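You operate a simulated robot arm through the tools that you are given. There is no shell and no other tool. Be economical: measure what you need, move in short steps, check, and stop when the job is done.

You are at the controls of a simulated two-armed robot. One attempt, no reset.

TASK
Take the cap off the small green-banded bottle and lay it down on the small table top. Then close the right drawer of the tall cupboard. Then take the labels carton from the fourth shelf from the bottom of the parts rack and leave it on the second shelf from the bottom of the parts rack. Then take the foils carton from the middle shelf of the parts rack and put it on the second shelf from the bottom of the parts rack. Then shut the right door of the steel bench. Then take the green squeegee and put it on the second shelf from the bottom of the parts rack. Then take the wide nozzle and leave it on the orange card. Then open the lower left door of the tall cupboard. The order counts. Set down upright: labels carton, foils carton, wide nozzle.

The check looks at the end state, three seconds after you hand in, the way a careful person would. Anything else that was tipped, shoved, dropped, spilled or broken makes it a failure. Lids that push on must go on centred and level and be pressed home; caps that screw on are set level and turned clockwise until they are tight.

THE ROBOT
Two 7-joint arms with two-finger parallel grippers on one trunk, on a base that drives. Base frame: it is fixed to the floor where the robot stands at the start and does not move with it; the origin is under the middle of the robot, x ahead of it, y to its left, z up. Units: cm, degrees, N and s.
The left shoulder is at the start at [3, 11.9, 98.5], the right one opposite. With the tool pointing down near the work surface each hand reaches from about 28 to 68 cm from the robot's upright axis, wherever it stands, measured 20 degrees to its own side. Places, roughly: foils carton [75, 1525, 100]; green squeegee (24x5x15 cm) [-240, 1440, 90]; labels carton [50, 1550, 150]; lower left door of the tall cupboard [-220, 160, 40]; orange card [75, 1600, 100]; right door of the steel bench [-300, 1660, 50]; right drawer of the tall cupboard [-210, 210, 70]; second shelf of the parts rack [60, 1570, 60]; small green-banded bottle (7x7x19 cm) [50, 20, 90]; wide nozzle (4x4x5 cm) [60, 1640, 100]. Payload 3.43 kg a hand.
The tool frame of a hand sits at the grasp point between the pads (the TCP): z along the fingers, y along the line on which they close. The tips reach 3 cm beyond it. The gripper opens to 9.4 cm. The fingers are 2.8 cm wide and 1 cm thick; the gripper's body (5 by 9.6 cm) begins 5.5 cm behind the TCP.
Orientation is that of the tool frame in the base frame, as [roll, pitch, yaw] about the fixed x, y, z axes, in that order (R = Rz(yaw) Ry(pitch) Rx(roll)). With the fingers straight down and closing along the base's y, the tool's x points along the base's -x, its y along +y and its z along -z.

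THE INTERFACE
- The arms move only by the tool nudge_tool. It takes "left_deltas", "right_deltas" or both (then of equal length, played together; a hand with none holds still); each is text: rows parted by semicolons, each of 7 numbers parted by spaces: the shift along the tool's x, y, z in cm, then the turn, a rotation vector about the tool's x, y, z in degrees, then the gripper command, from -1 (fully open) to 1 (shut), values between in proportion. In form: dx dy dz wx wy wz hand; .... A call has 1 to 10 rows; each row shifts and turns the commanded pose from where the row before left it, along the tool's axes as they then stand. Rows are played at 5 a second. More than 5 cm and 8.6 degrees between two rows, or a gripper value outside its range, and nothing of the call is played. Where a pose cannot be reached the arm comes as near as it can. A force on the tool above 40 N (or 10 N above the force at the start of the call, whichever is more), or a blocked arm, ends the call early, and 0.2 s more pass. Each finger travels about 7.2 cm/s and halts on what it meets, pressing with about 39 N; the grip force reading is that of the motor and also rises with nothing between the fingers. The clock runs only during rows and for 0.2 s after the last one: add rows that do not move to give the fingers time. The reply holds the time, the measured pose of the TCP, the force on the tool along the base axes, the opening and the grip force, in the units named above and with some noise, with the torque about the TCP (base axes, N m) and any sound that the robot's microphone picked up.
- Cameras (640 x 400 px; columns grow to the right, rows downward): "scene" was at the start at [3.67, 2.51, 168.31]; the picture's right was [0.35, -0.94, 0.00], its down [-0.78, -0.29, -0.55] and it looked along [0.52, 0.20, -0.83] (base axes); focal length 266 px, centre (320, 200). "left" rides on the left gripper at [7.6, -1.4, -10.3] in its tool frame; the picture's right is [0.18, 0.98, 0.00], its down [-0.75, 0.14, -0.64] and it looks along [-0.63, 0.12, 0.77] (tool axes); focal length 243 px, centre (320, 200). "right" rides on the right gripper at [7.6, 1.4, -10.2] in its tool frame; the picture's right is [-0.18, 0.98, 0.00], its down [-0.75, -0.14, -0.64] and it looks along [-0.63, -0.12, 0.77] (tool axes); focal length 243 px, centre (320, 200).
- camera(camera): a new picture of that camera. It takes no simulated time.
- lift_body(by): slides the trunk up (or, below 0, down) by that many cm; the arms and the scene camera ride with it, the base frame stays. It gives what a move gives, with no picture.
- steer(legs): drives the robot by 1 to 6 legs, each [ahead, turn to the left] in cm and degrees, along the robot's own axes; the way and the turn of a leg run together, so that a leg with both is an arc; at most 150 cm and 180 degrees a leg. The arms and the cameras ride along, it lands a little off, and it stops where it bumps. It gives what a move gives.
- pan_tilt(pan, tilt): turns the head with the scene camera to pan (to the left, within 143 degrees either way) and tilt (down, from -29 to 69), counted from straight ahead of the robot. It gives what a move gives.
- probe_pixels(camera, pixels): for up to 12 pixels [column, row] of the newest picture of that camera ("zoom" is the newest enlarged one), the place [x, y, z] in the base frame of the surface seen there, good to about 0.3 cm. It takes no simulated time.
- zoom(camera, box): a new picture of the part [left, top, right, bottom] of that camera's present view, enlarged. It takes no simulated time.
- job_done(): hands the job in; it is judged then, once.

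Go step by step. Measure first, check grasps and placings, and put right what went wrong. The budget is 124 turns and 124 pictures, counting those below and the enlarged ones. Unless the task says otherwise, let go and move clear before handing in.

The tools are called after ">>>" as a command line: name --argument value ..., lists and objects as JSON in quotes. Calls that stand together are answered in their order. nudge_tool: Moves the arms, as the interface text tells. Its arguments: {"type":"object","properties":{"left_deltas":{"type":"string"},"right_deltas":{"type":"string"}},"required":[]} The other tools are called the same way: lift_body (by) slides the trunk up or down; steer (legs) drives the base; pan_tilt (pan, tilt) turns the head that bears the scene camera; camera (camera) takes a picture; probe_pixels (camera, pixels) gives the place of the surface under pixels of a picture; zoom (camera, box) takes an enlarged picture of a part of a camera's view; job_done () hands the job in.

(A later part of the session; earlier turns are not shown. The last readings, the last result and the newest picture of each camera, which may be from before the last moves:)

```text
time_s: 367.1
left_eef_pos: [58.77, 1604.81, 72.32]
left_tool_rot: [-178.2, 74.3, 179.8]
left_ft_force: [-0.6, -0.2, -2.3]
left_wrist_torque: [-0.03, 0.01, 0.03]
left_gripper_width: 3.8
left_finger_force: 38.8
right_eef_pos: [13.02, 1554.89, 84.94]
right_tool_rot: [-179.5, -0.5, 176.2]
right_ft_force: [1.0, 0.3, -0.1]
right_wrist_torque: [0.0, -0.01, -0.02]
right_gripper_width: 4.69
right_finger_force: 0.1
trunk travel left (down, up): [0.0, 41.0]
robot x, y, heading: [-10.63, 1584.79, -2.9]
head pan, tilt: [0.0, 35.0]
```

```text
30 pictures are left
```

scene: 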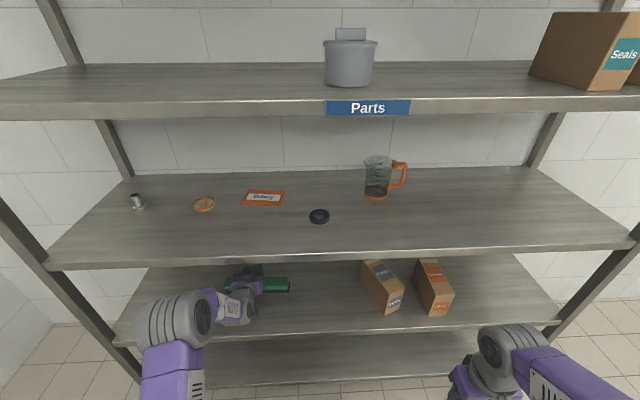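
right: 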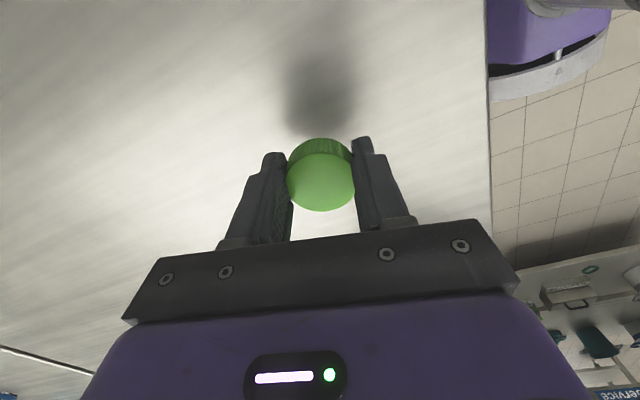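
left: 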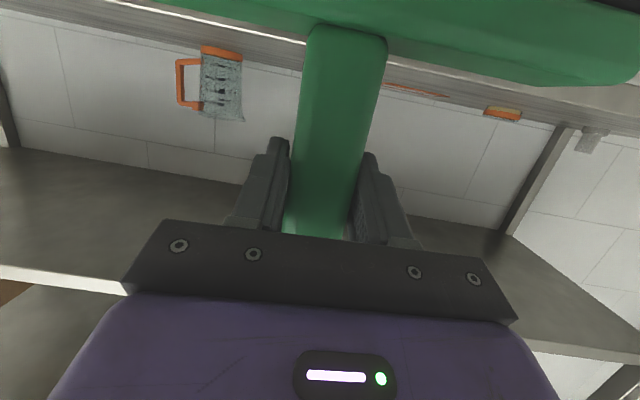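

The squeegee is over shelf 2. I lower it until contact.

>>> nudge_tool --left_deltas "1.45 0 0.4 0 0 0 1;0.87 0 0.24 0 0 0 1;0.29 0 0.08 0 0 0 1;0 0 0 0 0 0 1"

>>> nudge_tool --left_deltas "0.2 0 0.05 0 0 0 1;0.2 0 0.05 0 0 0 1;0 0 0 0 0 0 1"

```text
time_s: 368.1
left_eef_pos: [58.88, 1604.88, 69.51]
left_tool_rot: [-178.1, 74.3, 179.7]
left_ft_force: [0.0, 0.2, -1.4]
left_wrist_torque: [0.09, -0.07, -0.04]
left_gripper_width: 3.79
left_finger_force: 38.7
right_eef_pos: [13.06, 1554.97, 84.71]
right_tool_rot: [-179.5, -0.4, 176.2]
right_ft_force: [-1.0, 0.4, 0.6]
right_wrist_torque: [-0.02, -0.02, 0.02]
right_gripper_width: 4.7
right_finger_force: 0.1
trunk travel left (down, up): [0.0, 41.0]
robot x, y, heading: [-10.89, 1584.97, -2.8]
head pan, tilt: [0.0, 35.0]
```

```text
time_s: 368.9
left_eef_pos: [58.87, 1604.84, 69.59]
left_tool_rot: [-178.3, 74.6, 179.5]
left_ft_force: [-2.9, -1.4, 13.6]
left_wrist_torque: [0.58, 0.51, -0.04]
left_gripper_width: 3.82
left_finger_force: 39.0
right_eef_pos: [12.96, 1554.92, 84.85]
right_tool_rot: [-179.6, -0.4, 176.2]
right_ft_force: [0.1, 0.8, 0.5]
right_wrist_torque: [-0.02, 0.02, -0.01]
right_gripper_width: 4.69
right_finger_force: 0.1
trunk travel left (down, up): [0.0, 41.0]
robot x, y, heading: [-10.74, 1584.72, -3.0]
head pan, tilt: [0.0, 35.0]
```

Contact made. I release, back out, drive back 20 cm, and zoom at the nozzle and card.

>>> nudge_tool --left_deltas "-0.1 0 0 0 0 0 1;0 0 0 0 0 0 0.3;0 0 0 0 0 0 -0.3;0 0 0 0 0 0 -0.4;0 0 0 0 0 0 -0.4;0.8 0 -2.9 0 0 0 -0.4;0.8 0 -2.9 0 0 0 -0.4;0.8 0 -2.9 0 0 0 -0.4;0.8 0 -2.9 0 0 0 -0.4"

>>> steer --legs '[[-22, 0]]'

>>> lift_body --by 20

>>> pan_tilt --pan 18 --tilt 35

>>> camera --camera "scene"

>>> zoom --camera "scene" --box '[180, 150, 400, 270]'

```text
time_s: 370.9
left_eef_pos: [46.72, 1605.13, 69.48]
left_tool_rot: [-178.1, 74.3, 179.7]
left_ft_force: [0.1, 0.6, -0.1]
left_wrist_torque: [0.02, -0.01, 0.0]
left_gripper_width: 6.59
left_finger_force: 0.0
right_eef_pos: [12.96, 1554.82, 84.82]
right_tool_rot: [-179.4, -0.5, 176.3]
right_ft_force: [0.2, 0.2, 0.5]
right_wrist_torque: [0.02, 0.0, -0.02]
right_gripper_width: 4.69
right_finger_force: 0.2
trunk travel left (down, up): [0.0, 41.0]
robot x, y, heading: [-10.87, 1584.98, -2.9]
head pan, tilt: [0.0, 35.0]
```

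```text
time_s: 372.6
left_eef_pos: [25.16, 1606.05, 69.35]
left_tool_rot: [-178.1, 74.4, 179.6]
left_ft_force: [-0.6, 0.7, 0.4]
left_wrist_torque: [0.0, 0.01, 0.0]
left_gripper_width: 6.6
left_finger_force: 0.1
right_eef_pos: [-8.77, 1555.91, 84.84]
right_tool_rot: [-179.5, -0.6, 176.1]
right_ft_force: [-0.7, -0.3, -0.8]
right_wrist_torque: [0.0, -0.02, -0.01]
right_gripper_width: 4.7
right_finger_force: 0.0
trunk travel left (down, up): [0.0, 41.0]
robot x, y, heading: [-32.71, 1585.92, -3.0]
head pan, tilt: [0.0, 35.0]
```

```text
time_s: 374.8
left_eef_pos: [25.23, 1606.16, 89.32]
left_tool_rot: [-178.1, 74.3, 179.6]
left_ft_force: [0.4, 0.9, 0.3]
left_wrist_torque: [0.0, -0.01, -0.02]
left_gripper_width: 6.58
left_finger_force: 0.0
right_eef_pos: [-8.69, 1555.9, 104.74]
right_tool_rot: [-179.5, -0.5, 176.0]
right_ft_force: [0.0, 0.4, -0.6]
right_wrist_torque: [0.04, 0.0, 0.0]
right_gripper_width: 4.73
right_finger_force: 0.1
trunk travel left (down, up): [-20.0, 21.0]
robot x, y, heading: [-32.29, 1586.25, -2.9]
head pan, tilt: [0.0, 35.0]
```

```text
time_s: 375.6
left_eef_pos: [25.32, 1606.22, 89.49]
left_tool_rot: [-178.2, 74.3, 179.6]
left_ft_force: [0.4, -0.5, -0.6]
left_wrist_torque: [-0.03, -0.03, 0.02]
left_gripper_width: 6.6
left_finger_force: 0.0
right_eef_pos: [-8.64, 1555.92, 104.82]
right_tool_rot: [-179.5, -0.6, 176.1]
right_ft_force: [0.1, 0.8, -0.5]
right_wrist_torque: [0.05, 0.01, 0.0]
right_gripper_width: 4.68
right_finger_force: 0.0
trunk travel left (down, up): [-20.0, 21.0]
robot x, y, heading: [-32.59, 1585.98, -2.9]
head pan, tilt: [18.0, 35.0]
```

```text
29 pictures are left
```

scene: 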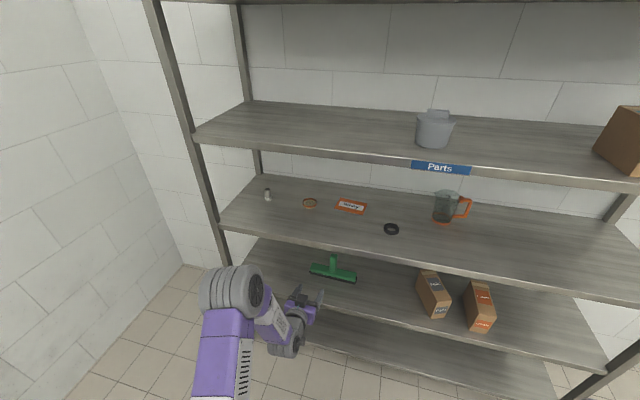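

```text
2.91 times, centred on (290, 210) of scene
```

zoom: 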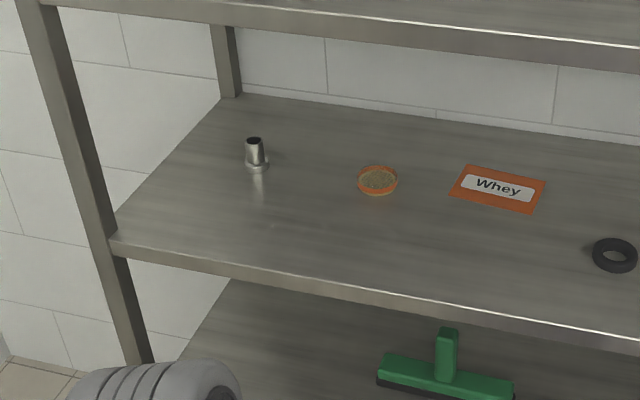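

Squeegee stands on shelf 2. The nozzle is a tapered tube with a flange at its base. I probe it and the card.

>>> probe_pixels --camera "zoom" --pixels '[[256, 148], [256, 160], [247, 150], [265, 150], [256, 168], [246, 166], [267, 166], [497, 188], [470, 170], [543, 180], [452, 196], [528, 212]]'

>>> probe_pixels --camera "zoom" --pixels '[[378, 170], [360, 180], [396, 182], [378, 192], [130, 240], [400, 60], [400, 22], [255, 140]]'

```text
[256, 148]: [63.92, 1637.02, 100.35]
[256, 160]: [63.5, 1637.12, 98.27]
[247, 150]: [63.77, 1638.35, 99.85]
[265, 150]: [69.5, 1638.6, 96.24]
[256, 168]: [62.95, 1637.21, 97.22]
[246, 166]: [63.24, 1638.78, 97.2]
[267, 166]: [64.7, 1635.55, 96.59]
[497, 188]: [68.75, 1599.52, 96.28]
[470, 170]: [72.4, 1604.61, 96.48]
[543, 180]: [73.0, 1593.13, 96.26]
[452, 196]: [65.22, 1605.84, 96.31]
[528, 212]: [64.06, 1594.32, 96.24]
```

```text
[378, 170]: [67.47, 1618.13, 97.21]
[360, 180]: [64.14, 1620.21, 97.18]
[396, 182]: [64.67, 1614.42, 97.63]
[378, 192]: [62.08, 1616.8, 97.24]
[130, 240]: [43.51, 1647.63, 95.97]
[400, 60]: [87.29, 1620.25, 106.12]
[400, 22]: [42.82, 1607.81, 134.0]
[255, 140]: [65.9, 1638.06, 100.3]
```

Nozzle centre ≈(65,1637.2), top z≈101; card centre (68.7,1599.4). I tilt the left hand to 42° down, raise it, and shift the robot to y≈1607.

>>> nudge_tool --left_deltas "0 0 0 0 8.6 0 -0.3;0 0 0 0 8.6 0 -0.3;0 0 0 0 8.6 0 -0.3;-2.97 1 -2.68 0 0 0 -0.3;-2.97 1 -2.68 0 0 0 -0.3;-2.97 1 -2.68 0 0 0 -0.3;-2.97 1 -2.68 0 0 0 -0.3;-2.97 1 -2.68 0 0 0 -0.3"

>>> steer --legs '[[0, -33], [-35, 0], [0, 36], [45, 0]]'

>>> camera --camera "left"

```text
time_s: 377.4
left_eef_pos: [24.99, 1611.13, 109.19]
left_tool_rot: [-179.2, 48.5, 178.5]
left_ft_force: [-0.2, 0.4, 0.4]
left_wrist_torque: [-0.01, 0.02, -0.01]
left_gripper_width: 6.11
left_finger_force: 0.0
right_eef_pos: [-8.81, 1555.98, 104.89]
right_tool_rot: [-179.5, -0.5, 176.0]
right_ft_force: [-0.5, 0.0, 0.3]
right_wrist_torque: [0.02, 0.04, 0.04]
right_gripper_width: 4.71
right_finger_force: 0.1
trunk travel left (down, up): [-20.0, 21.0]
robot x, y, heading: [-32.36, 1586.0, -2.8]
head pan, tilt: [18.0, 35.0]
```

```text
time_s: 385.2
left_eef_pos: [40.57, 1635.53, 109.07]
left_tool_rot: [-179.2, 48.5, -177.8]
left_ft_force: [-0.2, -0.1, 0.4]
left_wrist_torque: [-0.02, 0.01, 0.0]
left_gripper_width: 6.09
left_finger_force: 0.1
right_eef_pos: [10.37, 1578.16, 104.92]
right_tool_rot: [-179.5, -0.5, 179.8]
right_ft_force: [0.1, -0.9, 0.3]
right_wrist_torque: [0.02, 0.02, 0.0]
right_gripper_width: 4.72
right_finger_force: 0.0
trunk travel left (down, up): [-20.0, 21.0]
robot x, y, heading: [-15.26, 1607.23, 0.9]
head pan, tilt: [18.0, 35.0]
```

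```text
27 pictures are left
```

left: 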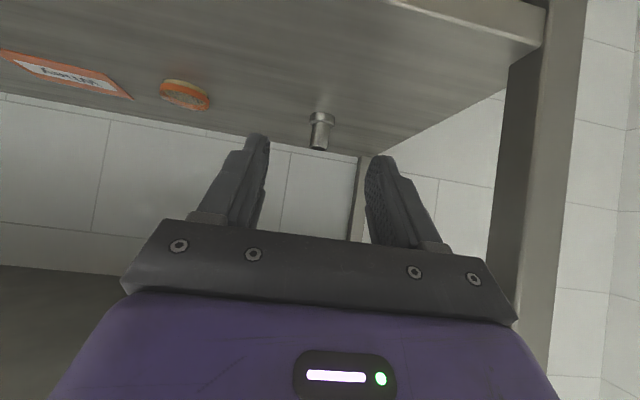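

The nozzle is centred within ~1.2 cm. I lower 6 cm, shift 1.2 cm left, and drive 17 cm in.

>>> nudge_tool --left_deltas "2.25 0.6 2 0 0 0 -0.3;2.25 0.6 2 0 0 0 -0.3;0 0 0 0 0 0 -0.3"

>>> steer --legs '[[17, 0]]'

>>> camera --camera "left"

>>> zoom --camera "scene" --box '[160, 120, 380, 260]'

```text
time_s: 386.0
left_eef_pos: [40.45, 1636.62, 103.18]
left_tool_rot: [-179.2, 48.5, -177.9]
left_ft_force: [-0.4, 0.7, -0.1]
left_wrist_torque: [-0.02, -0.04, -0.01]
left_gripper_width: 6.1
left_finger_force: 0.1
right_eef_pos: [10.35, 1578.2, 104.84]
right_tool_rot: [-179.5, -0.5, 179.8]
right_ft_force: [0.2, -0.4, -0.3]
right_wrist_torque: [0.0, 0.01, -0.03]
right_gripper_width: 4.7
right_finger_force: 0.0
trunk travel left (down, up): [-20.0, 21.0]
robot x, y, heading: [-15.49, 1606.58, 0.6]
head pan, tilt: [18.0, 35.0]
```

```text
time_s: 387.5
left_eef_pos: [57.29, 1637.04, 103.22]
left_tool_rot: [-179.2, 48.4, -177.7]
left_ft_force: [0.2, 0.4, 0.0]
left_wrist_torque: [0.0, -0.02, -0.03]
left_gripper_width: 6.09
left_finger_force: 0.0
right_eef_pos: [27.16, 1578.55, 104.83]
right_tool_rot: [-179.4, -0.5, 179.9]
right_ft_force: [-1.2, 0.8, -1.2]
right_wrist_torque: [0.01, 0.0, 0.04]
right_gripper_width: 4.68
right_finger_force: 0.2
trunk travel left (down, up): [-20.0, 21.0]
robot x, y, heading: [1.19, 1606.92, 1.0]
head pan, tilt: [18.0, 35.0]
```

```text
26 pictures are left
```

left: 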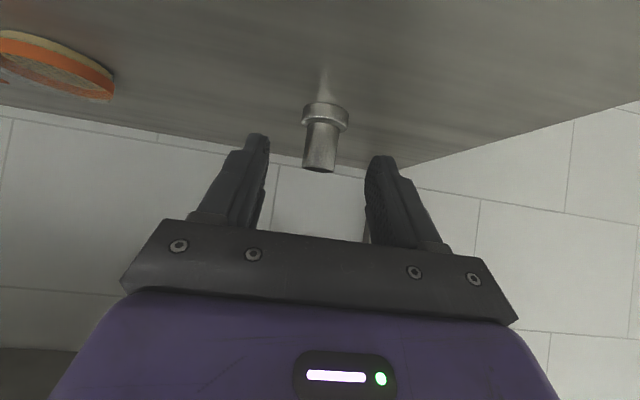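

```text
2.86 times, centred on (270, 190) of scene
```

zoom: 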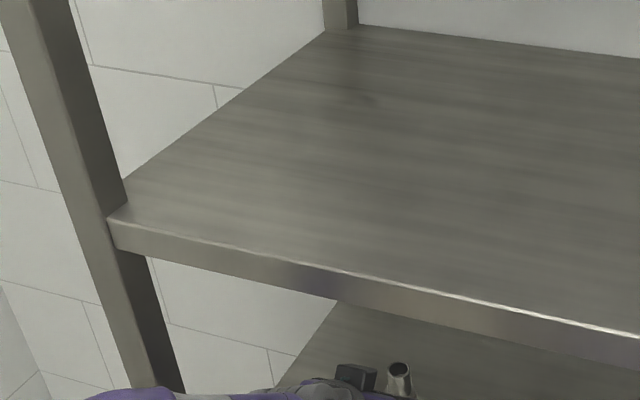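

Centred (column ~322). I check its position with the left camera, then approach.

>>> probe_pixels --camera "left" --pixels '[[320, 150], [326, 118], [310, 150], [332, 150], [304, 115], [346, 120], [319, 168]]'

```text
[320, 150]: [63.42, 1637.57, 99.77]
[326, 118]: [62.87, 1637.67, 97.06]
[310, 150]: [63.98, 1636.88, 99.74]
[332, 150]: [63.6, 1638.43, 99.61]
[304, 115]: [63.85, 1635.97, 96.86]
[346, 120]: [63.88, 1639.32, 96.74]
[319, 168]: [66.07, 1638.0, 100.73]
```

>>> nudge_tool --left_deltas "-0.77 0.1 2.53 0 0 0 -0.3;-0.77 0.1 2.53 0 0 0 -0.3;-0.77 0.1 2.53 0 0 0 -0.3;0 0 0 0 0 0 -0.3;0 0 0 0 0 0 0.1;0 0 0 0 0 0 0.4;0 0 0 0 0 0 1;0 0 0 0 0 0 1"

>>> camera --camera "left"

```text
time_s: 389.3
left_eef_pos: [64.48, 1637.49, 100.25]
left_tool_rot: [-179.3, 48.8, -177.7]
left_ft_force: [4.4, 1.2, 12.4]
left_wrist_torque: [0.17, -0.36, -0.03]
left_gripper_width: 2.85
left_finger_force: 38.9
right_eef_pos: [27.02, 1578.63, 104.9]
right_tool_rot: [-179.6, -0.5, 179.9]
right_ft_force: [0.3, -0.9, -0.2]
right_wrist_torque: [0.01, 0.0, -0.01]
right_gripper_width: 4.73
right_finger_force: 0.1
trunk travel left (down, up): [-20.0, 21.0]
robot x, y, heading: [1.39, 1606.65, 0.9]
head pan, tilt: [18.0, 35.0]
```

```text
24 pictures are left
```

left: 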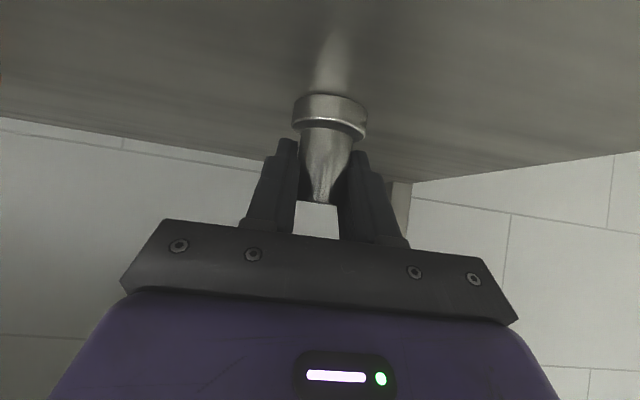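

The nozzle is gripped (2.85 cm). I lift 4.5 cm and check.

>>> nudge_tool --left_deltas "-0.75 0 -0.66 0 0 0 1;-1.3 0 -1.16 0 0 0 1;-1.32 0 -1.16 0 0 0 1;0 0 0 0 0 0 1"

>>> camera --camera "left"

```text
time_s: 390.3
left_eef_pos: [64.36, 1637.64, 104.27]
left_tool_rot: [-179.2, 48.4, -177.8]
left_ft_force: [-0.4, 0.2, -1.5]
left_wrist_torque: [-0.02, -0.05, 0.04]
left_gripper_width: 2.8
left_finger_force: 39.4
right_eef_pos: [27.18, 1578.67, 104.86]
right_tool_rot: [-179.4, -0.4, -180.0]
right_ft_force: [0.7, 0.6, 0.4]
right_wrist_torque: [-0.01, 0.01, 0.02]
right_gripper_width: 4.73
right_finger_force: 0.0
trunk travel left (down, up): [-20.0, 21.0]
robot x, y, heading: [1.67, 1607.03, 0.8]
head pan, tilt: [18.0, 35.0]
```

```text
23 pictures are left
```

left: 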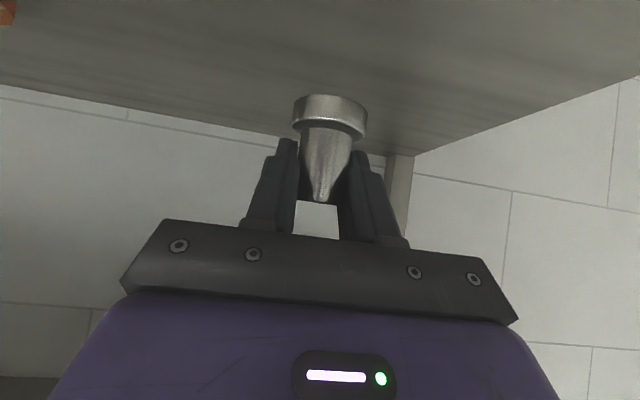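

Held. I move the right hand aside and carry the nozzle along the shelf to the card at y≈1599.4.

>>> nudge_tool --right_deltas "3 -3 0 0 0 0 0;3 -3 0 0 0 0 0;0 -3 0 0 0 0 0"

>>> nudge_tool --left_deltas "-0.15 -4.77 0.17 0 0 0 1;-0.15 -4.77 0.17 0 0 0 1;-0.15 -4.77 0.17 0 0 0 1;-0.15 -4.77 0.17 0 0 0 1;-0.15 -4.77 0.17 0 0 0 1;-0.15 -4.77 0.17 0 0 0 1;-0.15 -4.77 0.17 0 0 0 1;-0.15 -4.77 0.17 0 0 0 1;0 0 0 0 0 0 1"

>>> camera --camera "left"

```text
time_s: 391.1
left_eef_pos: [64.35, 1637.54, 104.26]
left_tool_rot: [-179.1, 48.4, -177.7]
left_ft_force: [0.9, -0.4, -0.5]
left_wrist_torque: [0.0, 0.0, 0.03]
left_gripper_width: 2.8
left_finger_force: 38.9
right_eef_pos: [20.95, 1569.77, 104.8]
right_tool_rot: [-179.5, -0.5, 180.0]
right_ft_force: [0.7, -0.1, 0.1]
right_wrist_torque: [0.02, 0.02, 0.02]
right_gripper_width: 4.7
right_finger_force: 0.0
trunk travel left (down, up): [-20.0, 21.0]
robot x, y, heading: [1.37, 1606.88, 1.0]
head pan, tilt: [18.0, 35.0]
```

```text
time_s: 393.1
left_eef_pos: [67.12, 1599.71, 104.5]
left_tool_rot: [-179.2, 48.6, -177.6]
left_ft_force: [0.1, -0.5, -1.0]
left_wrist_torque: [0.01, -0.02, 0.0]
left_gripper_width: 2.78
left_finger_force: 39.6
right_eef_pos: [20.94, 1569.92, 104.72]
right_tool_rot: [-179.5, -0.5, 180.0]
right_ft_force: [0.2, 0.3, 0.2]
right_wrist_torque: [0.02, -0.01, 0.04]
right_gripper_width: 4.71
right_finger_force: 0.1
trunk travel left (down, up): [-20.0, 21.0]
robot x, y, heading: [1.47, 1607.05, 0.9]
head pan, tilt: [18.0, 35.0]
```

```text
22 pictures are left
```

left: 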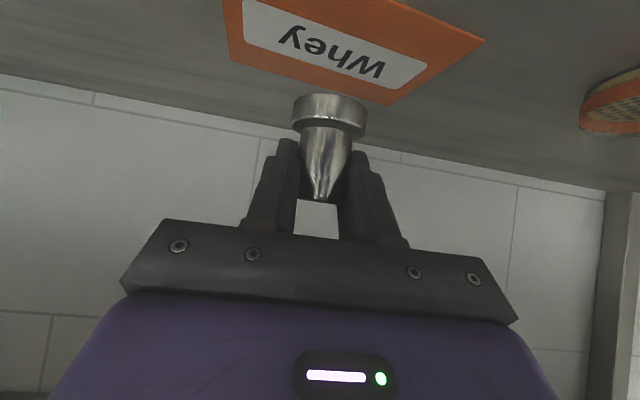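

The nozzle is over the card. I lower it to contact.

>>> nudge_tool --left_deltas "1.3 0 1.16 0 0 0 1;1.05 0 0.93 0 0 0 1;0.3 0 0.27 0 0 0 1;0 0 0 0 0 0 1"

>>> nudge_tool --left_deltas "0.15 0 0.13 0 0 0 1;0.15 0 0.13 0 0 0 1;0 0 0 0 0 0 1"

>>> camera --camera "left"

```text
time_s: 394.1
left_eef_pos: [67.33, 1599.49, 100.89]
left_tool_rot: [-179.1, 48.6, -177.7]
left_ft_force: [-0.4, 0.5, -0.2]
left_wrist_torque: [0.05, 0.01, -0.02]
left_gripper_width: 2.79
left_finger_force: 39.7
right_eef_pos: [21.03, 1569.8, 104.74]
right_tool_rot: [-179.4, -0.4, -179.9]
right_ft_force: [0.3, 1.4, -0.4]
right_wrist_torque: [-0.01, -0.01, 0.0]
right_gripper_width: 4.71
right_finger_force: 0.0
trunk travel left (down, up): [-20.0, 21.0]
robot x, y, heading: [1.19, 1607.02, 0.8]
head pan, tilt: [18.0, 35.0]
```

```text
time_s: 394.9
left_eef_pos: [67.11, 1599.49, 100.51]
left_tool_rot: [-179.2, 48.5, -177.6]
left_ft_force: [0.3, 0.0, -1.1]
left_wrist_torque: [0.01, 0.0, 0.03]
left_gripper_width: 2.78
left_finger_force: 38.6
right_eef_pos: [20.98, 1569.69, 104.65]
right_tool_rot: [-179.4, -0.5, -180.0]
right_ft_force: [0.4, -0.5, 0.5]
right_wrist_torque: [-0.01, -0.01, -0.01]
right_gripper_width: 4.69
right_finger_force: 0.1
trunk travel left (down, up): [-20.0, 21.0]
robot x, y, heading: [1.34, 1607.05, 0.8]
head pan, tilt: [18.0, 35.0]
```

```text
21 pictures are left
```

left: 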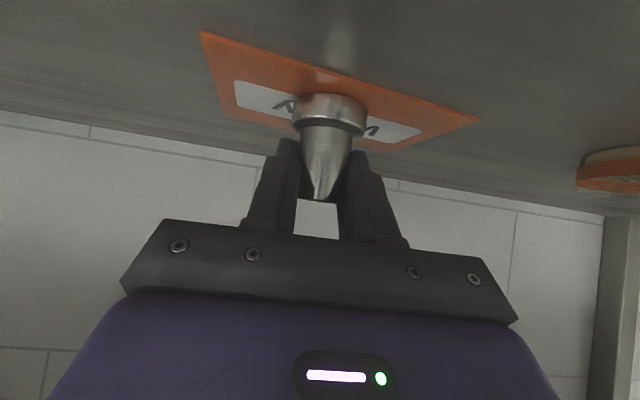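

>>> nudge_tool --left_deltas "0.15 0 0.13 0 0 0 1;0.1 0 0.09 0 0 0 1;0 0 0 0 0 0 1"

```text
time_s: 395.7
left_eef_pos: [67.25, 1599.52, 100.56]
left_tool_rot: [-179.2, 48.7, -177.7]
left_ft_force: [-1.4, 0.3, 5.6]
left_wrist_torque: [0.05, -0.02, 0.03]
left_gripper_width: 2.77
left_finger_force: 38.9
right_eef_pos: [20.85, 1569.81, 104.87]
right_tool_rot: [-179.5, -0.4, -179.9]
right_ft_force: [0.8, -0.1, 0.0]
right_wrist_torque: [-0.01, -0.01, -0.02]
right_gripper_width: 4.68
right_finger_force: 0.0
trunk travel left (down, up): [-20.0, 21.0]
robot x, y, heading: [1.5, 1607.17, 0.8]
head pan, tilt: [18.0, 35.0]
```

Contact (+5.6 N). I open gently, retreat along the fingers, and drive back.

>>> nudge_tool --left_deltas "0 0 0 0 0 0 0.2;0 0 0 0 0 0 0;0 0 0 0 0 0 -0.3;0 0 0 0 0 0 -0.3;0 0 0 0 0 0 -0.3;0 0 -2 0 0 0 -0.3;0 0 -3 0 0 0 -0.3"

>>> steer --legs '[[-55, 0]]'

>>> pan_tilt --pan 0 --tilt 25

>>> camera --camera "scene"

>>> zoom --camera "scene" --box '[180, 130, 460, 330]'

```text
time_s: 397.3
left_eef_pos: [63.32, 1599.16, 103.86]
left_tool_rot: [-179.1, 48.5, -177.7]
left_ft_force: [0.8, 0.3, -0.2]
left_wrist_torque: [0.02, -0.05, 0.01]
left_gripper_width: 6.11
left_finger_force: 0.0
right_eef_pos: [20.96, 1569.69, 104.61]
right_tool_rot: [-179.5, -0.4, -179.9]
right_ft_force: [0.4, 0.2, -0.2]
right_wrist_torque: [0.03, 0.01, 0.0]
right_gripper_width: 4.7
right_finger_force: 0.1
trunk travel left (down, up): [-20.0, 21.0]
robot x, y, heading: [1.15, 1606.96, 1.1]
head pan, tilt: [18.0, 35.0]
```

```text
time_s: 400.4
left_eef_pos: [9.1, 1598.17, 103.84]
left_tool_rot: [-179.3, 48.6, -177.9]
left_ft_force: [0.8, 0.9, 0.7]
left_wrist_torque: [-0.02, 0.01, -0.01]
left_gripper_width: 6.11
left_finger_force: 0.1
right_eef_pos: [-33.35, 1568.88, 104.79]
right_tool_rot: [-179.4, -0.5, 179.7]
right_ft_force: [0.3, -0.5, -0.7]
right_wrist_torque: [-0.01, 0.04, 0.01]
right_gripper_width: 4.7
right_finger_force: 0.0
trunk travel left (down, up): [-20.0, 21.0]
robot x, y, heading: [-52.83, 1605.8, 0.3]
head pan, tilt: [18.0, 35.0]
```

```text
time_s: 401.2
left_eef_pos: [9.15, 1598.07, 103.82]
left_tool_rot: [-179.2, 48.5, -177.9]
left_ft_force: [-0.7, 0.1, 0.3]
left_wrist_torque: [0.0, 0.04, -0.06]
left_gripper_width: 6.1
left_finger_force: 0.1
right_eef_pos: [-33.26, 1568.97, 104.74]
right_tool_rot: [-179.4, -0.5, 179.7]
right_ft_force: [0.0, -0.1, -0.4]
right_wrist_torque: [0.0, 0.02, 0.0]
right_gripper_width: 4.71
right_finger_force: 0.0
trunk travel left (down, up): [-20.0, 21.0]
robot x, y, heading: [-52.91, 1605.82, 0.4]
head pan, tilt: [0.0, 25.0]
```

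```text
20 pictures are left
```

scene: 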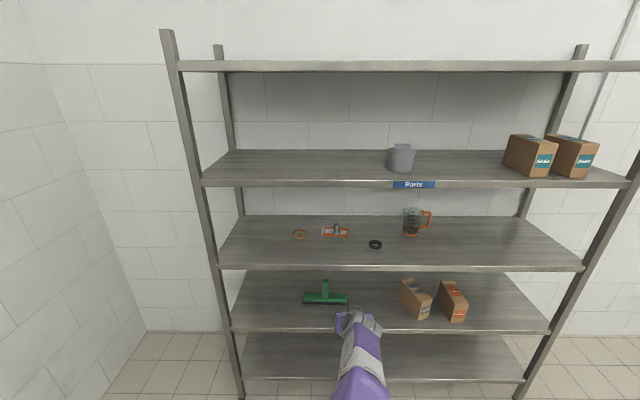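

```text
2.00 times, centred on (320, 230) of scene
```

zoom: 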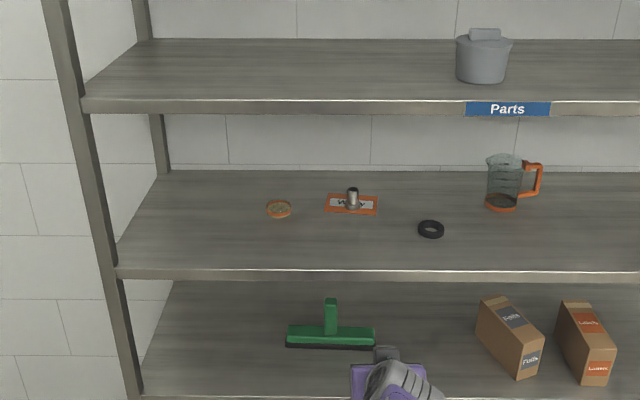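

All items are placed well: nozzle upright on the card, squeegee and cartons on shelf 2. I tuck the left hand and drive back toward the tall cupboard.

>>> nudge_tool --left_deltas "2.32 3 -2.62 0 0 0 -0.3;2.32 3 -2.62 0 0 0 -0.3;2.32 3 -2.62 0 0 0 -0.3;2.32 3 -2.62 0 0 0 -0.3"

>>> steer --legs '[[0, -83.3], [150, 0], [150, 0], [150, 0], [150, 0], [51, 0]]'

>>> pan_tilt --pan 0 --tilt 30

>>> camera --camera "scene"

```text
time_s: 402.2
left_eef_pos: [-5.02, 1609.74, 104.25]
left_tool_rot: [-179.0, 48.5, -177.9]
left_ft_force: [0.1, -0.6, -0.7]
left_wrist_torque: [-0.02, 0.01, -0.03]
left_gripper_width: 6.09
left_finger_force: 0.0
right_eef_pos: [-33.34, 1568.99, 104.73]
right_tool_rot: [-179.5, -0.5, 179.7]
right_ft_force: [-0.4, 0.7, 0.4]
right_wrist_torque: [-0.03, 0.0, 0.0]
right_gripper_width: 4.7
right_finger_force: 0.0
trunk travel left (down, up): [-20.0, 21.0]
robot x, y, heading: [-53.03, 1605.93, 0.5]
head pan, tilt: [0.0, 25.0]
```

```text
time_s: 436.4
left_eef_pos: [-44.13, 920.12, 103.91]
left_tool_rot: [-179.8, 47.8, 88.3]
left_ft_force: [-0.7, 0.1, -0.3]
left_wrist_torque: [0.01, -0.02, 0.02]
left_gripper_width: 6.12
left_finger_force: 0.1
right_eef_pos: [-82.81, 949.75, 104.92]
right_tool_rot: [-179.4, -0.3, 87.1]
right_ft_force: [0.2, 1.0, 0.1]
right_wrist_torque: [0.03, 0.03, -0.04]
right_gripper_width: 4.7
right_finger_force: 0.0
trunk travel left (down, up): [-20.0, 21.0]
robot x, y, heading: [-44.53, 967.21, -92.2]
head pan, tilt: [0.0, 25.0]
stopped in leg 6: the robot was blocked; the commanded pose is now the measured one
```

```text
time_s: 437.0
left_eef_pos: [-44.04, 920.1, 103.88]
left_tool_rot: [-179.7, 47.9, 88.2]
left_ft_force: [-0.1, -0.3, 0.4]
left_wrist_torque: [0.0, -0.03, 0.01]
left_gripper_width: 6.09
left_finger_force: 0.0
right_eef_pos: [-82.89, 949.75, 104.9]
right_tool_rot: [-179.4, -0.3, 87.0]
right_ft_force: [0.0, -0.5, 0.5]
right_wrist_torque: [-0.01, 0.02, 0.0]
right_gripper_width: 4.69
right_finger_force: 0.0
trunk travel left (down, up): [-20.0, 21.0]
robot x, y, heading: [-44.68, 966.54, -92.1]
head pan, tilt: [0.0, 30.0]
```

```text
18 pictures are left
```

scene: 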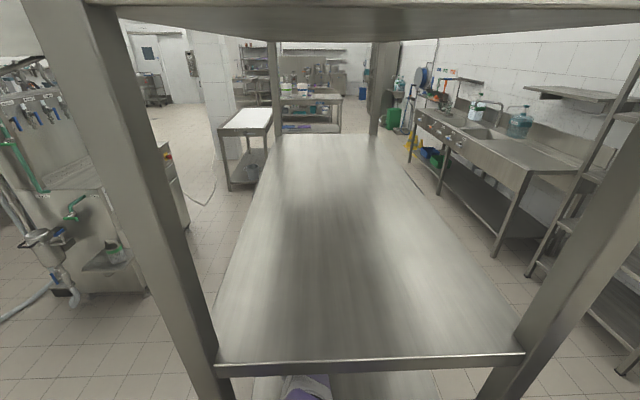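

The heading drifted and I ran up against the near rack. I check whether it moved, before backing off.

>>> probe_pixels --camera "scene" --pixels '[[190, 290], [540, 290], [275, 110], [385, 100], [360, 362], [300, 250], [215, 350], [525, 345]]'

>>> steer --legs '[[-60, 0]]'

>>> camera --camera "scene"

```text
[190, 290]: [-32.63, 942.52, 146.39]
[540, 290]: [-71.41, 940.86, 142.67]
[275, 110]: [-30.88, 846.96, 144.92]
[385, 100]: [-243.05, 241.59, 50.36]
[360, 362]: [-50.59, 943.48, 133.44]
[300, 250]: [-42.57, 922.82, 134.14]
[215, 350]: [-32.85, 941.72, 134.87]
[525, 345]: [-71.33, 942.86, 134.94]
```

```text
time_s: 440.6
left_eef_pos: [-41.64, 982.45, 103.77]
left_tool_rot: [-179.8, 47.7, 88.6]
left_ft_force: [-0.3, 0.0, 0.3]
left_wrist_torque: [0.0, -0.01, 0.01]
left_gripper_width: 6.1
left_finger_force: 0.0
right_eef_pos: [-80.71, 1011.91, 104.66]
right_tool_rot: [-179.6, -0.6, 87.3]
right_ft_force: [0.6, 0.3, -0.7]
right_wrist_torque: [-0.03, 0.0, 0.0]
right_gripper_width: 4.73
right_finger_force: 0.1
trunk travel left (down, up): [-20.0, 21.0]
robot x, y, heading: [-42.74, 1029.76, -91.8]
head pan, tilt: [0.0, 30.0]
```

```text
17 pictures are left
```

scene: 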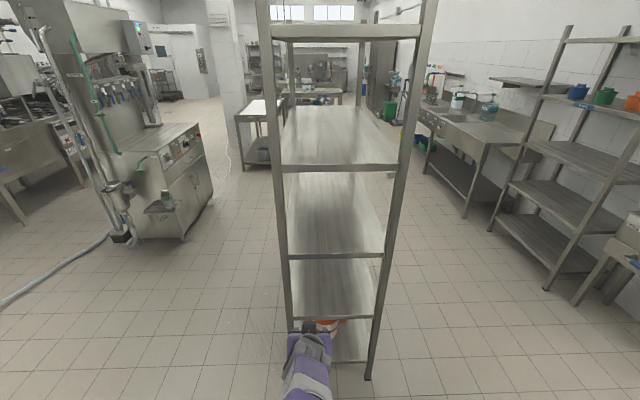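

The rack is unmoved. I go to the east lane in checked stages.

>>> steer --legs '[[0, 91.5], [70, 0], [0, -90]]'

```text
time_s: 452.2
left_eef_pos: [26.43, 980.34, 103.59]
left_tool_rot: [-179.8, 47.7, 85.4]
left_ft_force: [-0.9, 0.1, 0.8]
left_wrist_torque: [0.0, 0.0, 0.02]
left_gripper_width: 6.11
left_finger_force: 0.0
right_eef_pos: [-10.86, 1012.09, 104.68]
right_tool_rot: [-179.5, -0.5, 84.0]
right_ft_force: [0.2, -0.3, 0.7]
right_wrist_torque: [0.0, -0.01, 0.03]
right_gripper_width: 4.69
right_finger_force: 0.0
trunk travel left (down, up): [-20.0, 21.0]
robot x, y, heading: [28.23, 1027.61, -95.1]
head pan, tilt: [0.0, 30.0]
```

>>> steer --legs '[[0, 5], [100, 0]]'

>>> steer --legs '[[100, 0]]'

>>> steer --legs '[[0, -30]]'

```text
time_s: 458.0
left_eef_pos: [31.2, 877.89, 103.79]
left_tool_rot: [-179.8, 47.7, 90.8]
left_ft_force: [0.9, 0.1, 0.4]
left_wrist_torque: [0.03, 0.0, 0.02]
left_gripper_width: 6.12
left_finger_force: 0.0
right_eef_pos: [-8.84, 905.93, 104.55]
right_tool_rot: [-179.5, -0.6, 89.6]
right_ft_force: [-0.7, 0.1, -0.2]
right_wrist_torque: [0.0, 0.03, 0.03]
right_gripper_width: 4.7
right_finger_force: 0.0
trunk travel left (down, up): [-20.0, 21.0]
robot x, y, heading: [28.08, 924.82, -89.6]
head pan, tilt: [0.0, 30.0]
```

```text
time_s: 463.4
left_eef_pos: [32.82, 774.6, 103.73]
left_tool_rot: [-179.9, 47.7, 91.4]
left_ft_force: [0.9, 0.1, 1.0]
left_wrist_torque: [0.01, -0.01, -0.01]
left_gripper_width: 6.11
left_finger_force: 0.1
right_eef_pos: [-7.5, 802.24, 104.73]
right_tool_rot: [-179.5, -0.6, 90.2]
right_ft_force: [-0.7, 0.5, 0.4]
right_wrist_torque: [-0.01, -0.02, -0.03]
right_gripper_width: 4.73
right_finger_force: 0.1
trunk travel left (down, up): [-20.0, 21.0]
robot x, y, heading: [29.71, 821.93, -88.9]
head pan, tilt: [0.0, 30.0]
```

```text
time_s: 465.2
left_eef_pos: [8.86, 779.47, 103.68]
left_tool_rot: [-179.8, 47.7, 61.5]
left_ft_force: [-0.5, 1.0, -0.5]
left_wrist_torque: [0.0, -0.01, -0.02]
left_gripper_width: 6.1
left_finger_force: 0.1
right_eef_pos: [-12.29, 823.46, 104.73]
right_tool_rot: [-179.5, -0.5, 60.1]
right_ft_force: [-0.3, -0.7, 0.5]
right_wrist_torque: [-0.01, -0.02, 0.0]
right_gripper_width: 4.71
right_finger_force: 0.2
trunk travel left (down, up): [-20.0, 21.0]
robot x, y, heading: [29.72, 821.9, -119.1]
head pan, tilt: [0.0, 30.0]
```

>>> steer --legs '[[0, -2], [150, 0], [120, 0]]'

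>>> steer --legs '[[106, 0], [0, 30]]'

```text
time_s: 478.8
left_eef_pos: [-130.14, 546.52, 103.61]
left_tool_rot: [-179.8, 47.8, 60.5]
left_ft_force: [0.1, -0.6, -0.3]
left_wrist_torque: [-0.03, 0.01, 0.03]
left_gripper_width: 6.11
left_finger_force: 0.1
right_eef_pos: [-150.51, 590.99, 104.78]
right_tool_rot: [-179.4, -0.6, 59.2]
right_ft_force: [-0.1, 0.2, 0.5]
right_wrist_torque: [0.03, 0.02, -0.01]
right_gripper_width: 4.7
right_finger_force: 0.1
trunk travel left (down, up): [-20.0, 21.0]
robot x, y, heading: [-108.58, 588.58, -120.2]
head pan, tilt: [0.0, 30.0]
```

```text
time_s: 485.8
left_eef_pos: [-161.64, 447.64, 103.78]
left_tool_rot: [-179.9, 47.7, 89.7]
left_ft_force: [1.0, 0.5, -0.4]
left_wrist_torque: [-0.02, 0.01, -0.02]
left_gripper_width: 6.14
left_finger_force: 0.2
right_eef_pos: [-201.2, 476.3, 104.68]
right_tool_rot: [-179.5, -0.5, 88.5]
right_ft_force: [0.2, -0.4, -0.6]
right_wrist_torque: [-0.01, 0.0, -0.01]
right_gripper_width: 4.67
right_finger_force: 0.1
trunk travel left (down, up): [-20.0, 21.0]
robot x, y, heading: [-163.51, 494.83, -90.5]
head pan, tilt: [0.0, 30.0]
```

>>> steer --legs '[[130, 0], [0, 8], [120, 0]]'

```text
time_s: 498.5
left_eef_pos: [-138.03, 203.55, 103.62]
left_tool_rot: [-179.8, 47.7, 99.8]
left_ft_force: [0.0, -0.2, 0.6]
left_wrist_torque: [0.01, 0.01, -0.01]
left_gripper_width: 6.12
left_finger_force: 0.0
right_eef_pos: [-182.1, 225.05, 104.67]
right_tool_rot: [-179.4, -0.4, 98.5]
right_ft_force: [-1.4, -0.3, -0.4]
right_wrist_torque: [0.01, -0.03, 0.02]
right_gripper_width: 4.71
right_finger_force: 0.1
trunk travel left (down, up): [-20.0, 21.0]
robot x, y, heading: [-148.08, 249.75, -80.7]
head pan, tilt: [0.0, 30.0]
```

>>> steer --legs '[[50, 0], [0, -99]]'

>>> lift_body --by -20

>>> pan_tilt --pan 10 --tilt 45

>>> camera --camera "scene"

```text
time_s: 505.6
left_eef_pos: [-187.62, 200.12, 103.55]
left_tool_rot: [-179.7, 47.5, -0.8]
left_ft_force: [0.1, 0.9, -0.4]
left_wrist_torque: [-0.02, -0.01, -0.01]
left_gripper_width: 6.11
left_finger_force: 0.1
right_eef_pos: [-158.55, 239.55, 104.68]
right_tool_rot: [-179.6, -0.5, -2.0]
right_ft_force: [0.2, 0.0, -0.3]
right_wrist_torque: [-0.01, 0.04, 0.03]
right_gripper_width: 4.7
right_finger_force: 0.0
trunk travel left (down, up): [-20.0, 21.0]
robot x, y, heading: [-140.6, 201.82, 178.6]
head pan, tilt: [0.0, 30.0]
```

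```text
time_s: 507.8
left_eef_pos: [-187.59, 200.29, 83.7]
left_tool_rot: [-179.8, 47.7, -0.9]
left_ft_force: [-0.2, -0.4, -0.4]
left_wrist_torque: [-0.01, 0.02, 0.01]
left_gripper_width: 6.11
left_finger_force: 0.0
right_eef_pos: [-158.68, 239.51, 84.68]
right_tool_rot: [-179.5, -0.5, -1.9]
right_ft_force: [0.5, -0.4, 1.2]
right_wrist_torque: [0.02, 0.0, -0.03]
right_gripper_width: 4.69
right_finger_force: 0.0
trunk travel left (down, up): [0.0, 41.0]
robot x, y, heading: [-140.48, 201.61, 178.6]
head pan, tilt: [0.0, 30.0]
```

```text
time_s: 508.6
left_eef_pos: [-187.68, 200.33, 83.56]
left_tool_rot: [-179.8, 47.7, -0.8]
left_ft_force: [1.1, 0.6, 0.7]
left_wrist_torque: [0.01, 0.01, -0.03]
left_gripper_width: 6.11
left_finger_force: 0.1
right_eef_pos: [-158.65, 239.55, 84.74]
right_tool_rot: [-179.5, -0.6, -1.9]
right_ft_force: [-0.1, -0.3, 0.2]
right_wrist_torque: [0.02, 0.02, 0.01]
right_gripper_width: 4.7
right_finger_force: 0.1
trunk travel left (down, up): [0.0, 41.0]
robot x, y, heading: [-140.25, 201.78, 178.4]
head pan, tilt: [10.0, 45.0]
```

```text
16 pictures are left
```

scene: 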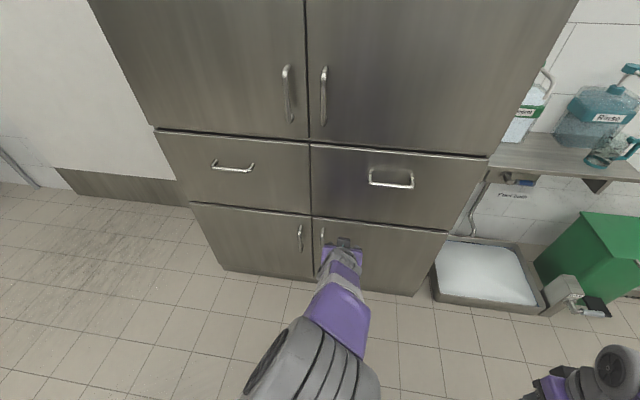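

Drawer is closed and the lower-left door's handle is at (300,238). I measure it.

>>> zoom --camera "scene" --box '[260, 200, 360, 270]'

>>> probe_pixels --camera "zoom" --pixels '[[256, 170], [260, 200], [263, 240], [256, 160], [258, 185], [265, 300], [335, 200], [240, 220], [262, 225]]'

```text
5.71 times, centred on (310, 235) of scene
```

zoom: 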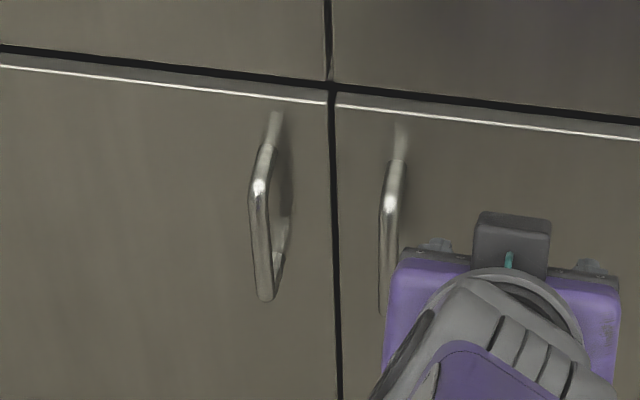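

```text
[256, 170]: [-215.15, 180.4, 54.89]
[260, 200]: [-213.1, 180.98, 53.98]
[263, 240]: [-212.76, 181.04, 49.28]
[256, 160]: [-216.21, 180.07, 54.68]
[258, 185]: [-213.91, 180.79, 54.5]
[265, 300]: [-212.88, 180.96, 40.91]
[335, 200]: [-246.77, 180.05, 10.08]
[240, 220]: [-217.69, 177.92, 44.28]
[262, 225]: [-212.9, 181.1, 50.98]
```

The handle bar is at (-213,181), z 41–54. I bring the left hand down in front of it and drive 11 cm closer.

>>> nudge_tool --left_deltas "2.63 2.14 3.14 0 0 0 -0.3;2.63 2.14 3.14 0 0 0 -0.3;2.63 2.14 3.14 0 0 0 -0.3;2.63 2.14 3.14 0 0 0 -0.3;2.63 2.14 3.14 0 0 0 -0.3;2.63 2.14 3.14 0 0 0 -0.3;2.63 2.14 3.14 0 0 0 -0.3;2.63 2.14 3.14 0 0 0 -0.3;2.63 2.14 3.14 0 0 0 -0.3"

>>> steer --legs '[[11, 0]]'

>>> camera --camera "left"

```text
time_s: 510.6
left_eef_pos: [-192.94, 181.23, 47.28]
left_tool_rot: [-179.6, 47.8, -0.8]
left_ft_force: [0.0, -0.4, -0.1]
left_wrist_torque: [0.0, 0.0, 0.0]
left_gripper_width: 6.1
left_finger_force: 0.0
right_eef_pos: [-158.55, 239.47, 84.66]
right_tool_rot: [-179.5, -0.5, -1.9]
right_ft_force: [-0.4, -0.5, 0.0]
right_wrist_torque: [0.0, 0.01, -0.03]
right_gripper_width: 4.66
right_finger_force: 0.1
trunk travel left (down, up): [0.0, 41.0]
robot x, y, heading: [-140.64, 201.71, 178.7]
head pan, tilt: [10.0, 45.0]
```

```text
time_s: 511.8
left_eef_pos: [-203.93, 181.46, 47.28]
left_tool_rot: [-179.9, 47.6, -0.8]
left_ft_force: [0.4, 0.1, -1.2]
left_wrist_torque: [0.04, 0.0, 0.02]
left_gripper_width: 6.13
left_finger_force: 0.1
right_eef_pos: [-169.71, 239.75, 84.77]
right_tool_rot: [-179.4, -0.6, -2.0]
right_ft_force: [0.2, 0.2, 0.5]
right_wrist_torque: [0.01, 0.02, -0.01]
right_gripper_width: 4.71
right_finger_force: 0.1
trunk travel left (down, up): [0.0, 41.0]
robot x, y, heading: [-151.16, 201.91, 178.5]
head pan, tilt: [10.0, 45.0]
```

```text
14 pictures are left
```

left: 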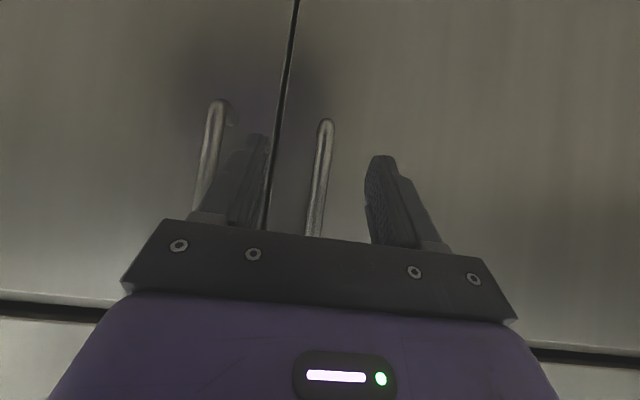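

The bar is centred between the fingers. I advance 9.2 cm and close on it.

>>> nudge_tool --left_deltas "-2.07 0 2.27 0 0 0 -0.3;-2.07 0 2.27 0 0 0 -0.3;-2.07 0 2.27 0 0 0 -0.3;0 0 0 0 0 0 -0.3;0 0 0 0 0 0 0.4;0 0 0 0 0 0 1;0 0 0 0 0 0 1"

>>> camera --camera "left"

```text
time_s: 513.4
left_eef_pos: [-213.15, 180.68, 47.38]
left_tool_rot: [179.8, 47.7, -0.6]
left_ft_force: [-1.9, -34.3, 1.6]
left_wrist_torque: [0.51, -0.36, 0.21]
left_gripper_width: 2.03
left_finger_force: 45.6
right_eef_pos: [-169.64, 239.67, 84.69]
right_tool_rot: [-179.4, -0.5, -1.9]
right_ft_force: [0.4, -0.3, -1.0]
right_wrist_torque: [0.02, 0.0, 0.0]
right_gripper_width: 4.7
right_finger_force: 0.1
trunk travel left (down, up): [0.0, 41.0]
robot x, y, heading: [-151.08, 201.71, 178.9]
head pan, tilt: [10.0, 45.0]
```

```text
13 pictures are left
```

left: 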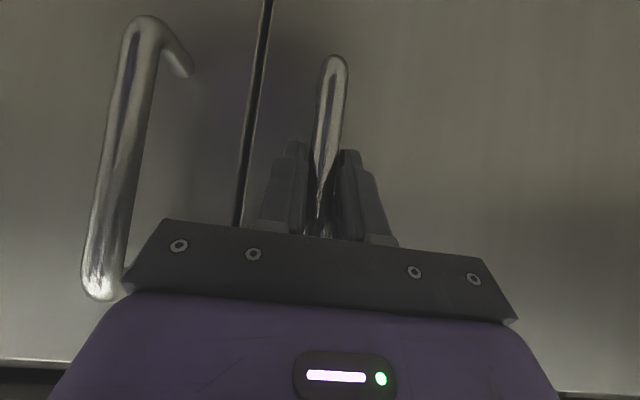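

Gripped, with a sideways preload of 34 N. I relieve it, then pull the handle along its arc.

>>> nudge_tool --left_deltas "0 0.3 0 0 0 0 1;0 0 0 0 0 0 1"

>>> nudge_tool --left_deltas "1.3 0.1 -1.48 0 0 0 1;1.3 0.15 -1.48 0 0 0 1;1.3 0.3 -1.48 0 0 0 1;1.3 0.35 -1.48 0 0 0 1;1.3 0.45 -1.48 0 0 0 1;1.3 0.6 -1.48 0 0 0 1;1.3 0.7 -1.48 0 0 0 1;0 0 0 0 0 0 1"

>>> camera --camera "scene"

```text
time_s: 514.0
left_eef_pos: [-213.09, 180.67, 47.32]
left_tool_rot: [179.7, 47.7, -0.8]
left_ft_force: [-3.1, -28.3, 3.4]
left_wrist_torque: [0.32, 0.34, 0.07]
left_gripper_width: 2.0
left_finger_force: 44.8
right_eef_pos: [-169.59, 239.61, 84.74]
right_tool_rot: [-179.4, -0.4, -2.0]
right_ft_force: [0.5, 0.5, -0.3]
right_wrist_torque: [0.02, -0.03, 0.0]
right_gripper_width: 4.68
right_finger_force: 0.0
trunk travel left (down, up): [0.0, 41.0]
robot x, y, heading: [-151.26, 202.07, 179.2]
head pan, tilt: [10.0, 45.0]
```

```text
time_s: 514.8
left_eef_pos: [-207.05, 179.77, 47.33]
left_tool_rot: [179.3, 47.7, -0.5]
left_ft_force: [0.5, -1.6, -1.5]
left_wrist_torque: [-0.07, 0.23, 0.21]
left_gripper_width: 2.02
left_finger_force: 45.4
right_eef_pos: [-169.71, 239.67, 84.66]
right_tool_rot: [-179.5, -0.6, -2.0]
right_ft_force: [-1.1, -0.1, 0.1]
right_wrist_torque: [0.0, -0.02, 0.02]
right_gripper_width: 4.69
right_finger_force: 0.1
trunk travel left (down, up): [0.0, 41.0]
robot x, y, heading: [-151.26, 201.76, 178.9]
head pan, tilt: [10.0, 45.0]
stopped in row 4 (left hand): the force on the tool passed its limit at 41 N (the readings are from after the stop); the commanded pose is now the measured one
```

```text
12 pictures are left
```

scene: 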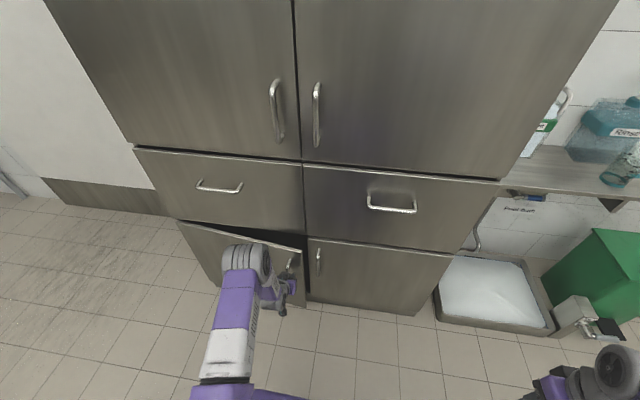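

The door is ajar and moving. I pull further along the arc in gentler steps.

>>> nudge_tool --left_deltas "1.2 0.5 -1.33 0 0 0 1;1.2 0.55 -1.33 0 0 0 1;1.2 0.6 -1.33 0 0 0 1;1.2 0.7 -1.33 0 0 0 1;1.2 0.75 -1.33 0 0 0 1;1.2 0.8 -1.33 0 0 0 1;0 0 0 0 0 0 1"

>>> nudge_tool --left_deltas "1.2 0.8 -1.33 0 0 0 1;1.2 0.9 -1.33 0 0 0 1;1.2 1 -1.33 0 0 0 1;0 0 0 0 0 0 0.3;0 0 0 0 0 0 -0.3;0 0 0 0 0 0 -0.3"

>>> camera --camera "scene"

```text
time_s: 516.4
left_eef_pos: [-196.14, 176.15, 47.42]
left_tool_rot: [179.7, 47.2, -0.7]
left_ft_force: [9.6, 20.3, -19.8]
left_wrist_torque: [-0.25, -0.21, -0.05]
left_gripper_width: 2.0
left_finger_force: 45.1
right_eef_pos: [-169.57, 239.76, 84.67]
right_tool_rot: [-179.6, -0.6, -2.0]
right_ft_force: [-0.1, -0.4, -0.5]
right_wrist_torque: [0.01, 0.01, -0.02]
right_gripper_width: 4.7
right_finger_force: 0.0
trunk travel left (down, up): [0.0, 41.0]
robot x, y, heading: [-150.98, 201.84, 179.2]
head pan, tilt: [10.0, 45.0]
```

```text
time_s: 517.8
left_eef_pos: [-191.02, 173.1, 47.51]
left_tool_rot: [179.3, 47.8, -0.7]
left_ft_force: [0.3, 0.4, -0.1]
left_wrist_torque: [-0.04, 0.01, 0.0]
left_gripper_width: 6.15
left_finger_force: 0.1
right_eef_pos: [-169.65, 239.77, 84.76]
right_tool_rot: [-179.5, -0.5, -2.1]
right_ft_force: [-0.3, 0.1, 0.7]
right_wrist_torque: [0.02, -0.02, 0.01]
right_gripper_width: 4.68
right_finger_force: 0.1
trunk travel left (down, up): [0.0, 41.0]
robot x, y, heading: [-151.79, 202.19, 178.9]
head pan, tilt: [10.0, 45.0]
```

```text
11 pictures are left
```

scene: 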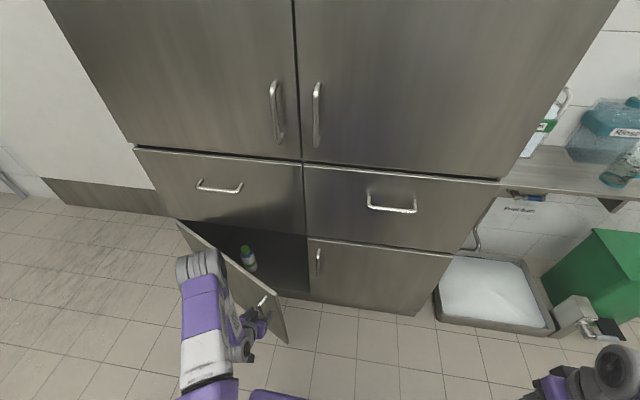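

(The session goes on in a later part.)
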